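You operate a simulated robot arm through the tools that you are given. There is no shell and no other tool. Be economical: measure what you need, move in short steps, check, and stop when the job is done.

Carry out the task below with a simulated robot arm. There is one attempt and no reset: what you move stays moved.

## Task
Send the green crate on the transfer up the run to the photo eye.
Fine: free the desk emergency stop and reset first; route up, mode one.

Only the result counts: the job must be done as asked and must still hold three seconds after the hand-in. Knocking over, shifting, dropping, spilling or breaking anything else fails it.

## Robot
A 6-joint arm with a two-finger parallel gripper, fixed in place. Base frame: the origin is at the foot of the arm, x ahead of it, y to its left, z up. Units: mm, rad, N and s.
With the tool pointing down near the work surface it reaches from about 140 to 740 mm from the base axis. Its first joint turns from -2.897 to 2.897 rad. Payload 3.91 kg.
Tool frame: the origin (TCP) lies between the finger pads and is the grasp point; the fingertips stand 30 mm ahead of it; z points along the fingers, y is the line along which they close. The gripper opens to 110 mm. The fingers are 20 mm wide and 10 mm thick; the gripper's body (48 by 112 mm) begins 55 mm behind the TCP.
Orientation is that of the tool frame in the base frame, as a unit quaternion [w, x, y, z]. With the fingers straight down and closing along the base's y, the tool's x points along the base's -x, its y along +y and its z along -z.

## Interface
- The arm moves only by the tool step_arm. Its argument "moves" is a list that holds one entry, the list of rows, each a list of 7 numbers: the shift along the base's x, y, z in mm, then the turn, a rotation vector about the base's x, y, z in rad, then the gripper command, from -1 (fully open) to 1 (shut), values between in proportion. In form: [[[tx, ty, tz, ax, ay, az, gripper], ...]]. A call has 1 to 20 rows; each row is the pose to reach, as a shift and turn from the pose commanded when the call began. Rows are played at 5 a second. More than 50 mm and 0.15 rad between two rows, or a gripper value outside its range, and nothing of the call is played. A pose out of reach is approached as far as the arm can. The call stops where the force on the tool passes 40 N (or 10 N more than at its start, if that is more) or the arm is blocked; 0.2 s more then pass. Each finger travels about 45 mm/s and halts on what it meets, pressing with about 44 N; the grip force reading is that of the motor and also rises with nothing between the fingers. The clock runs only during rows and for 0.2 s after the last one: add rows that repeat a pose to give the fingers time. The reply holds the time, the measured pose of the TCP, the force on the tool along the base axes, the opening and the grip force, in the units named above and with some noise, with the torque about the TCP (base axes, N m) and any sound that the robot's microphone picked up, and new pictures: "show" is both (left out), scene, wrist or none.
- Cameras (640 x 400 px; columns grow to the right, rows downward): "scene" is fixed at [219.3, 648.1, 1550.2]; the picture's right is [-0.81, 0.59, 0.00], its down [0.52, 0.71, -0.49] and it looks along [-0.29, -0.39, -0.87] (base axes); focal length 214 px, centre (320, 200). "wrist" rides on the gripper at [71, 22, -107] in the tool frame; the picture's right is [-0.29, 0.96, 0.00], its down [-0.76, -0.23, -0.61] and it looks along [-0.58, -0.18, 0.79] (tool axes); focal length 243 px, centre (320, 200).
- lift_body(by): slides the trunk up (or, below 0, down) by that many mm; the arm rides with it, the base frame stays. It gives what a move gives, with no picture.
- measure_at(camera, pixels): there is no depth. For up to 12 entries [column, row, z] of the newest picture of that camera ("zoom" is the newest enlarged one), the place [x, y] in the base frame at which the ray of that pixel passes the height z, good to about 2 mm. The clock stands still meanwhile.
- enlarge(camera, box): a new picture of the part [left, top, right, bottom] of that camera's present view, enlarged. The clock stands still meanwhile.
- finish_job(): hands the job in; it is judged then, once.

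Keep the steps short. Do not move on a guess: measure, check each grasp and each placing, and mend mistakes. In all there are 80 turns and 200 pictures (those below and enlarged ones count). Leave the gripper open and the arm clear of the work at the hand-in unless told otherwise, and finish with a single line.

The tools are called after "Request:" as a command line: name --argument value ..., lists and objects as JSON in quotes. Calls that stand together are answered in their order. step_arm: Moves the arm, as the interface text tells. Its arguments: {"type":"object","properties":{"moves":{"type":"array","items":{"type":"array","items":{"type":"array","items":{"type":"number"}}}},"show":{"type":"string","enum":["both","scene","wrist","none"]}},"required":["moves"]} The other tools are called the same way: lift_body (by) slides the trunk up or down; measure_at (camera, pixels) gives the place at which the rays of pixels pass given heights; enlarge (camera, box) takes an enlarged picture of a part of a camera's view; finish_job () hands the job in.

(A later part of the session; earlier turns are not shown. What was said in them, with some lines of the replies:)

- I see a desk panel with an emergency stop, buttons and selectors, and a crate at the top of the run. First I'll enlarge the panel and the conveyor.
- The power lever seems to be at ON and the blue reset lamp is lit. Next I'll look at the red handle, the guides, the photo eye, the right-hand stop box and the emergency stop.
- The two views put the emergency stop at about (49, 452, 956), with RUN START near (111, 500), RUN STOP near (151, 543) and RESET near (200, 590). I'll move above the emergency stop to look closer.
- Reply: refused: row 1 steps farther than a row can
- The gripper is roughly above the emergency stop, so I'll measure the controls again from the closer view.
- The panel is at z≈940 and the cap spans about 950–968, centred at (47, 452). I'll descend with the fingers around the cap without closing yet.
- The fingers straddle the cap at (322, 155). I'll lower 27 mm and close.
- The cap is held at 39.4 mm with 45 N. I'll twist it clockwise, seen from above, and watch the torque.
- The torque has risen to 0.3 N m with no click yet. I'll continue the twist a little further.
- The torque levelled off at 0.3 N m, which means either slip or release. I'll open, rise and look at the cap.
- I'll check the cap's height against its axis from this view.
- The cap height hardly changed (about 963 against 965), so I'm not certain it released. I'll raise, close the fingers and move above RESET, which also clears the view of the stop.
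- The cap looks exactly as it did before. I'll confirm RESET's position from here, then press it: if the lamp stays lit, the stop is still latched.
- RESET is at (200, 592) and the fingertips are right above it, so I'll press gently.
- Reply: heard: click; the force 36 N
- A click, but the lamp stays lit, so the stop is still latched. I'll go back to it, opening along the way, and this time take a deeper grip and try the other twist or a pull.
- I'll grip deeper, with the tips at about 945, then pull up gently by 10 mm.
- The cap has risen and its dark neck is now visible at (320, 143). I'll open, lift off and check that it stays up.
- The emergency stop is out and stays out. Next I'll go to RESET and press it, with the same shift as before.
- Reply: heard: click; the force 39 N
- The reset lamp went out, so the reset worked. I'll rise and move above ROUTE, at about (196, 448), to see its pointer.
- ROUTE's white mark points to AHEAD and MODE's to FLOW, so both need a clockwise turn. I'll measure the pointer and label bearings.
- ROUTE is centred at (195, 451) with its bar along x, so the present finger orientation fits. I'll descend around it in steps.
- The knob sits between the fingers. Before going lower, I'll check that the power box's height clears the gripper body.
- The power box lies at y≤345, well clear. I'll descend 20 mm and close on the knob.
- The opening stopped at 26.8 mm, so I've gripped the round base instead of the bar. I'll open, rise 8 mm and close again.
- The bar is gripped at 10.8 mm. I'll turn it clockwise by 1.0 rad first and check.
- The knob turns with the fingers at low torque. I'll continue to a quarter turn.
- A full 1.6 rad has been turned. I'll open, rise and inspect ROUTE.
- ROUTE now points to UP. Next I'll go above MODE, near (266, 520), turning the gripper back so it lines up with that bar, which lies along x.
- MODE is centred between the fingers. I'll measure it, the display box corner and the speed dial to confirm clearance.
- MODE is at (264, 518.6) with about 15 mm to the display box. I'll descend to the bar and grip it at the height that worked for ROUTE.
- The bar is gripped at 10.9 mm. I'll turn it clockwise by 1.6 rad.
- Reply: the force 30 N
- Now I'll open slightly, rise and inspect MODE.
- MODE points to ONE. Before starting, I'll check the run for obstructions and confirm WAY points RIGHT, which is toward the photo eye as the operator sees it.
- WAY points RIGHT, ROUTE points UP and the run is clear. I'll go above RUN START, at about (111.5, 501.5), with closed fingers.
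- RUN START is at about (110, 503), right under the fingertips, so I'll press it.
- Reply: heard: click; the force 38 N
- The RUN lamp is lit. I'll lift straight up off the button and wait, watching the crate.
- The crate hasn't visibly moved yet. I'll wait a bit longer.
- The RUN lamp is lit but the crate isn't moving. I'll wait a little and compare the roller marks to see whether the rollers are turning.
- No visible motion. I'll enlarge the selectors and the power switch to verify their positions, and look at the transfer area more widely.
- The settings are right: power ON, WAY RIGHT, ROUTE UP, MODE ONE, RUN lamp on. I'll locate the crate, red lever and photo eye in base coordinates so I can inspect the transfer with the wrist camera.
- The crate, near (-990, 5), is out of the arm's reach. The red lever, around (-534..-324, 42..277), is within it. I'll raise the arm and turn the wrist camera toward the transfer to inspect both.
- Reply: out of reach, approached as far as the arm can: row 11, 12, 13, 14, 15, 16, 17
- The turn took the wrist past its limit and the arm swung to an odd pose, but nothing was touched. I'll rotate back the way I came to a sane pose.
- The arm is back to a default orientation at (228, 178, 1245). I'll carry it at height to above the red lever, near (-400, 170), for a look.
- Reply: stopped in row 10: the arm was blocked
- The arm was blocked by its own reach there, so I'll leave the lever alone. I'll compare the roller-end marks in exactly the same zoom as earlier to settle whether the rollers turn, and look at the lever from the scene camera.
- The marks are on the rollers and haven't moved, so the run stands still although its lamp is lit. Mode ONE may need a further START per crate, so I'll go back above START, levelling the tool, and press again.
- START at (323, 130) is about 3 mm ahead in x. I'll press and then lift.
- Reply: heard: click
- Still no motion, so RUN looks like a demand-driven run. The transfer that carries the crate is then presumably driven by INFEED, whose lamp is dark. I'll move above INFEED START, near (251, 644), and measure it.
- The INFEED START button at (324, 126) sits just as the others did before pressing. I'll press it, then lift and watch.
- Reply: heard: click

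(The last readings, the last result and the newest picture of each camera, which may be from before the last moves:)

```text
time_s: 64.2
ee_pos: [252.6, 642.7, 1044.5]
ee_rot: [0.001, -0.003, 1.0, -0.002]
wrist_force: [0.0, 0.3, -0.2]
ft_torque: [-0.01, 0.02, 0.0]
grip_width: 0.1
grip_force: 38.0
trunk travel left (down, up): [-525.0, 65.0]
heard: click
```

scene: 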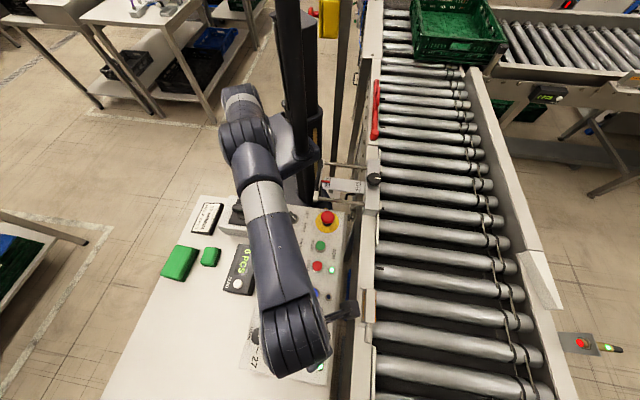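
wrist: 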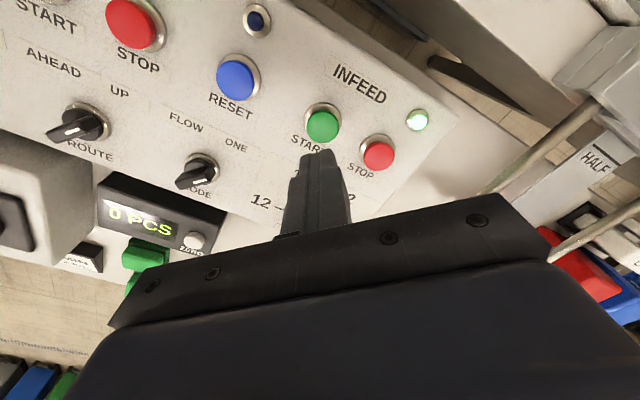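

The INFEED lamp is lit, and the crate is moving off the transfer onto the side conveyor on the right, which has its own eye and reflector. I'll keep watching.

Request:
step_arm --moves '[[[0, 0, 0, 0, 0, 0, 1], [0, 0, 0, 0, 0, 0, 1], [0, 0, 0, 0, 0, 0, 1]]]'

```text
time_s: 65.0
ee_pos: [253.2, 644.2, 1046.7]
ee_rot: [0.001, -0.002, 1.0, 0.0]
wrist_force: [-0.3, 0.4, -0.3]
ft_torque: [0.02, 0.0, 0.02]
grip_width: 0.0
grip_force: 37.8
trunk travel left (down, up): [-525.0, 65.0]
```

scene: 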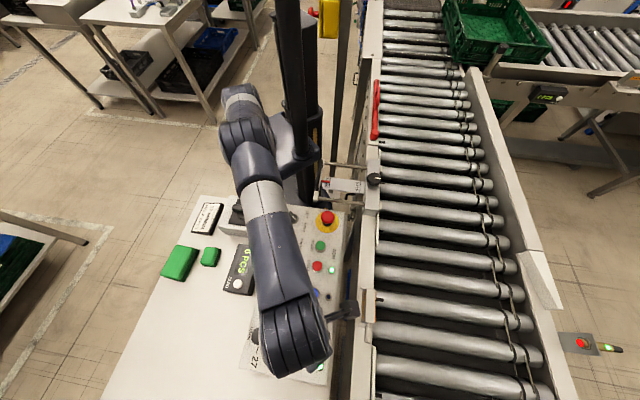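
wrist: 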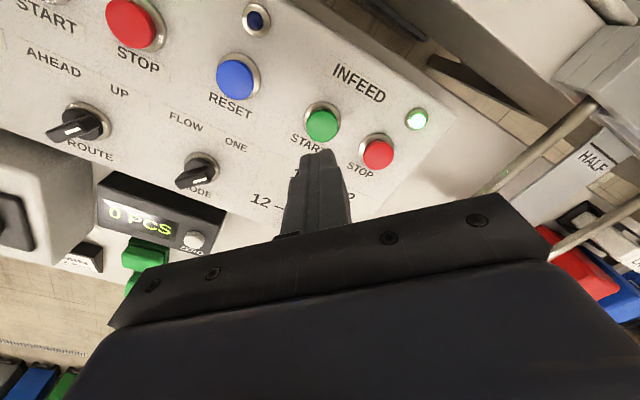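

Request:
step_arm --moves '[[[0, 0, 0, 0, 0, 0, 1], [0, 0, 0, 0, 0, 0, 1], [0, 0, 0, 0, 0, 0, 1]]]' --show "scene"

Request:
enlarge --camera "scene" --box '[440, 0, 640, 130]'

Request:
enlarge --camera "scene" --box '[350, 0, 510, 140]'

```text
time_s: 65.8
ee_pos: [253.0, 644.5, 1047.1]
ee_rot: [0.001, -0.001, 1.0, 0.0]
wrist_force: [0.0, -0.3, -0.4]
ft_torque: [0.01, -0.01, -0.02]
grip_width: 0.0
grip_force: 37.8
trunk travel left (down, up): [-525.0, 65.0]
```

scene: 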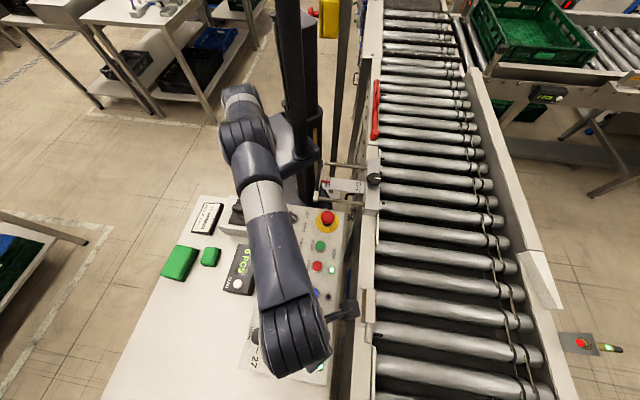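

```text
3.08 times, centred on (540, 65) of scene
```

zoom: 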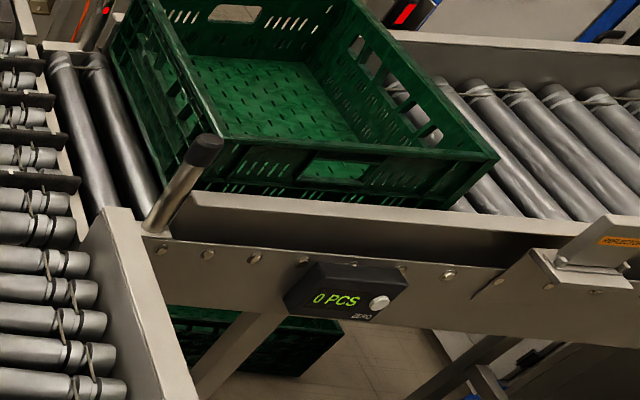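

```text
2.86 times, centred on (430, 70) of scene
```

zoom: 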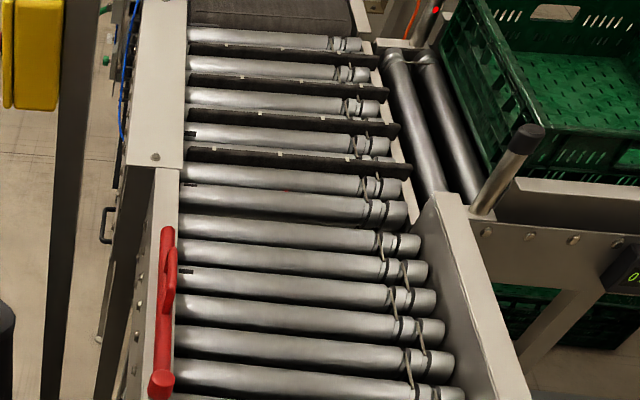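

The transfer's pop-up belts are carrying the crate onto the side run. I'll keep waiting for the eye.

Request:
step_arm --moves '[[[0, 0, 0, 0, 0, 0, 1], [0, 0, 0, 0, 0, 0, 1], [0, 0, 0, 0, 0, 0, 1], [0, 0, 0, 0, 0, 0, 1], [0, 0, 0, 0, 0, 0, 1]]]' --show "scene"

Request:
enlarge --camera "scene" --box '[440, 0, 640, 130]'

```text
time_s: 67.0
ee_pos: [252.4, 643.4, 1046.6]
ee_rot: [-0.001, -0.002, 1.0, -0.001]
wrist_force: [0.7, 0.1, 1.1]
ft_torque: [-0.03, -0.02, 0.01]
grip_width: 0.0
grip_force: 37.7
trunk travel left (down, up): [-525.0, 65.0]
```

scene: 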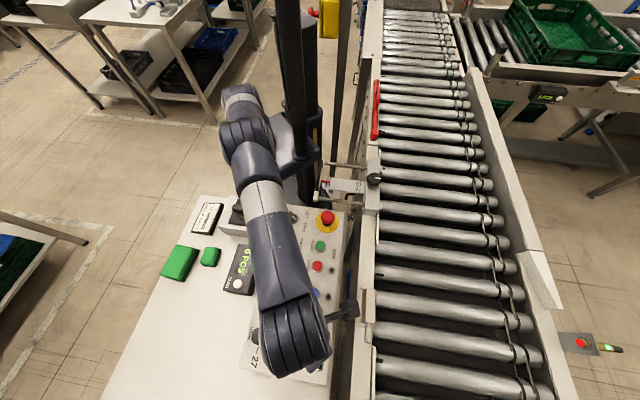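

```text
3.08 times, centred on (540, 65) of scene
```

zoom: 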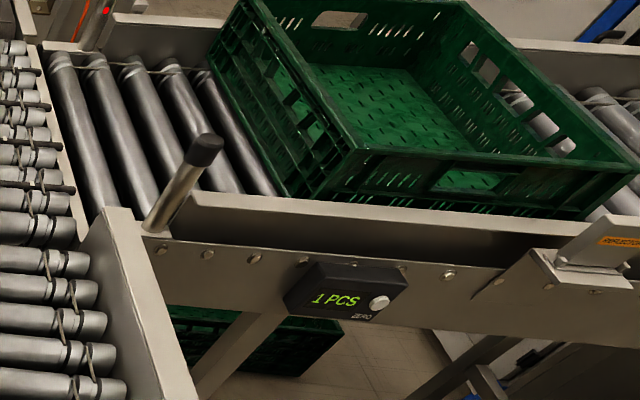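

The counter shows 1 PCS, the crate's leading end is at the eye and reflector, and the RUN lamp is off: mode ONE stopped it. I'll raise the arm clear, open the gripper and confirm nothing moves.

Request:
step_arm --moves '[[[0, 0, 40, 0, 0, 0, 1], [-20, -35, 75, 0, 0, 0, 0], [-40, -70, 110, 0, 0, 0, -1], [-60, -105, 130, 0, 0, 0, -1], [-80, -140, 150, 0, 0, 0, -1], [-100, -175, 160, 0, 0, 0, -1], [-120, -205, 170, 0, 0, 0, -1], [-120, -205, 170, 0, 0, 0, -1], [-120, -205, 170, 0, 0, 0, -1], [-120, -205, 170, 0, 0, 0, -1]]]'

Request:
enlarge --camera "scene" --box '[440, 0, 640, 130]'

Request:
enlarge --camera "scene" --box '[230, 200, 370, 390]'

```text
refused: row 2 steps farther than a row can; nothing moved
```

```text
3.08 times, centred on (540, 65) of scene
```

zoom: 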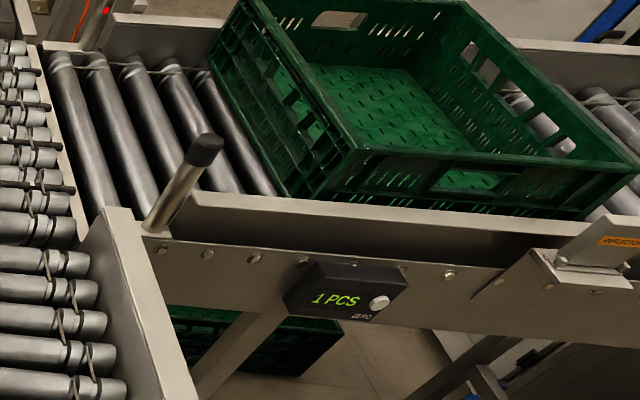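

```text
2.11 times, centred on (300, 295) of scene
```

zoom: 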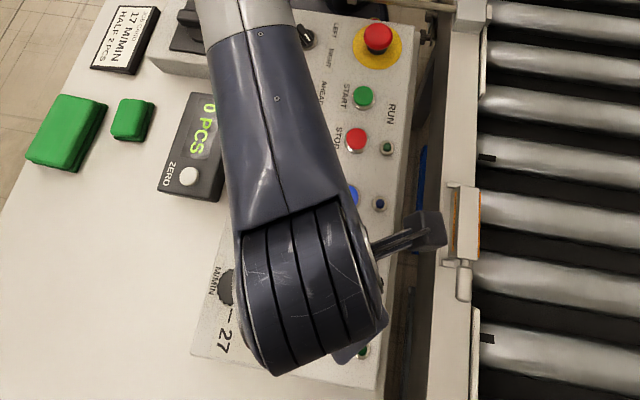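

That row was too long, so I'll repeat with shorter steps.

Request:
step_arm --moves '[[[0, 0, 40, 0, 0, 0, 1], [0, 0, 80, 0, 0, 0, 0], [-20, -30, 105, 0, 0, 0, -1], [-40, -60, 125, 0, 0, 0, -1], [-60, -90, 140, 0, 0, 0, -1], [-80, -120, 150, 0, 0, 0, -1], [-100, -150, 160, 0, 0, 0, -1], [-120, -180, 170, 0, 0, 0, -1], [-120, -180, 170, 0, 0, 0, -1], [-120, -180, 170, 0, 0, 0, -1]]]'

Request:
enlarge --camera "scene" --box '[440, 0, 640, 130]'

Request:
enlarge --camera "scene" --box '[230, 200, 370, 390]'

```text
time_s: 69.2
ee_pos: [129.2, 463.9, 1216.1]
ee_rot: [0.001, -0.002, 1.0, -0.001]
wrist_force: [0.2, -0.2, 0.5]
ft_torque: [-0.02, 0.02, 0.01]
grip_width: 110.0
grip_force: 0.2
out of reach, approached as far as the arm can: row 1, 2
trunk travel left (down, up): [-525.0, 65.0]
```

scene: 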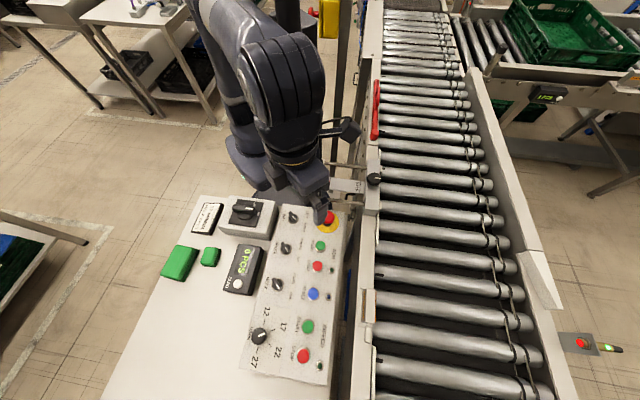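
wrist: 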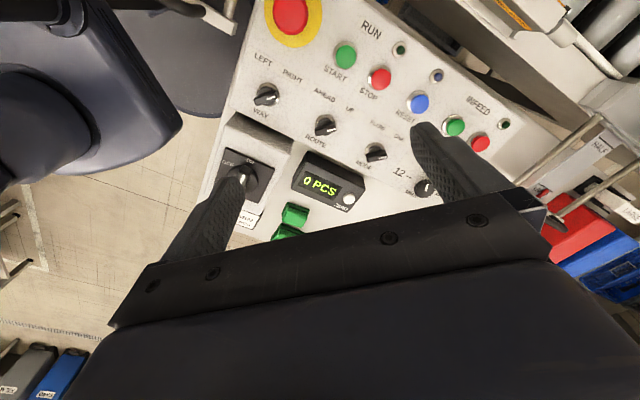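

```text
3.08 times, centred on (540, 65) of scene
```

zoom: 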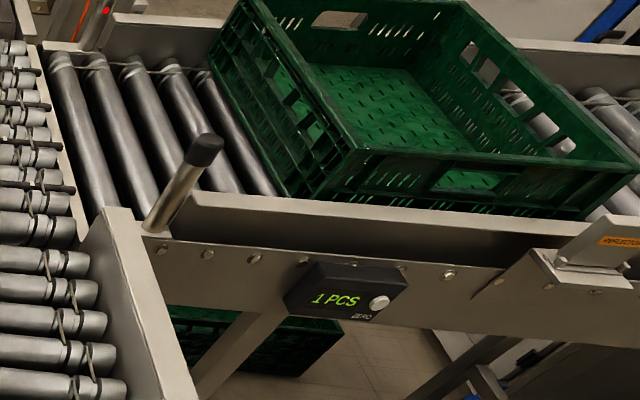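

```text
2.11 times, centred on (300, 295) of scene
```

zoom: 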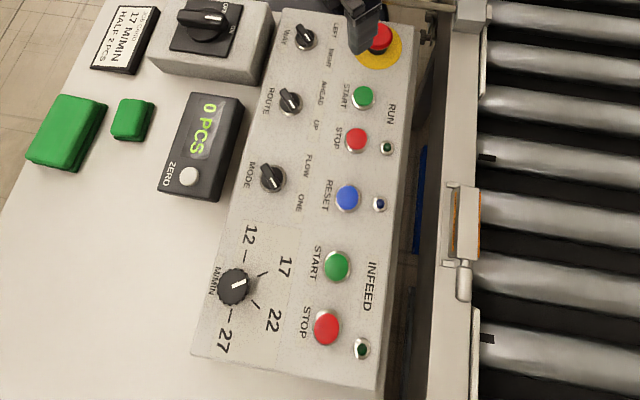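

The crate stands still at the eye (1 PCS), both lamps are off, the emergency stop is out, and the arm is clear with the gripper open. I'm handing in.

Request:
finish_job

```text
The job is handed in.
```

The green crate is stopped at the photo eye on the side run with the counter at 1 PCS, after I freed and reset the desk stop, set route UP and mode ONE, and pressed RUN START; the crate only moved once I also pressed INFEED START, which you hadn't mentioned.
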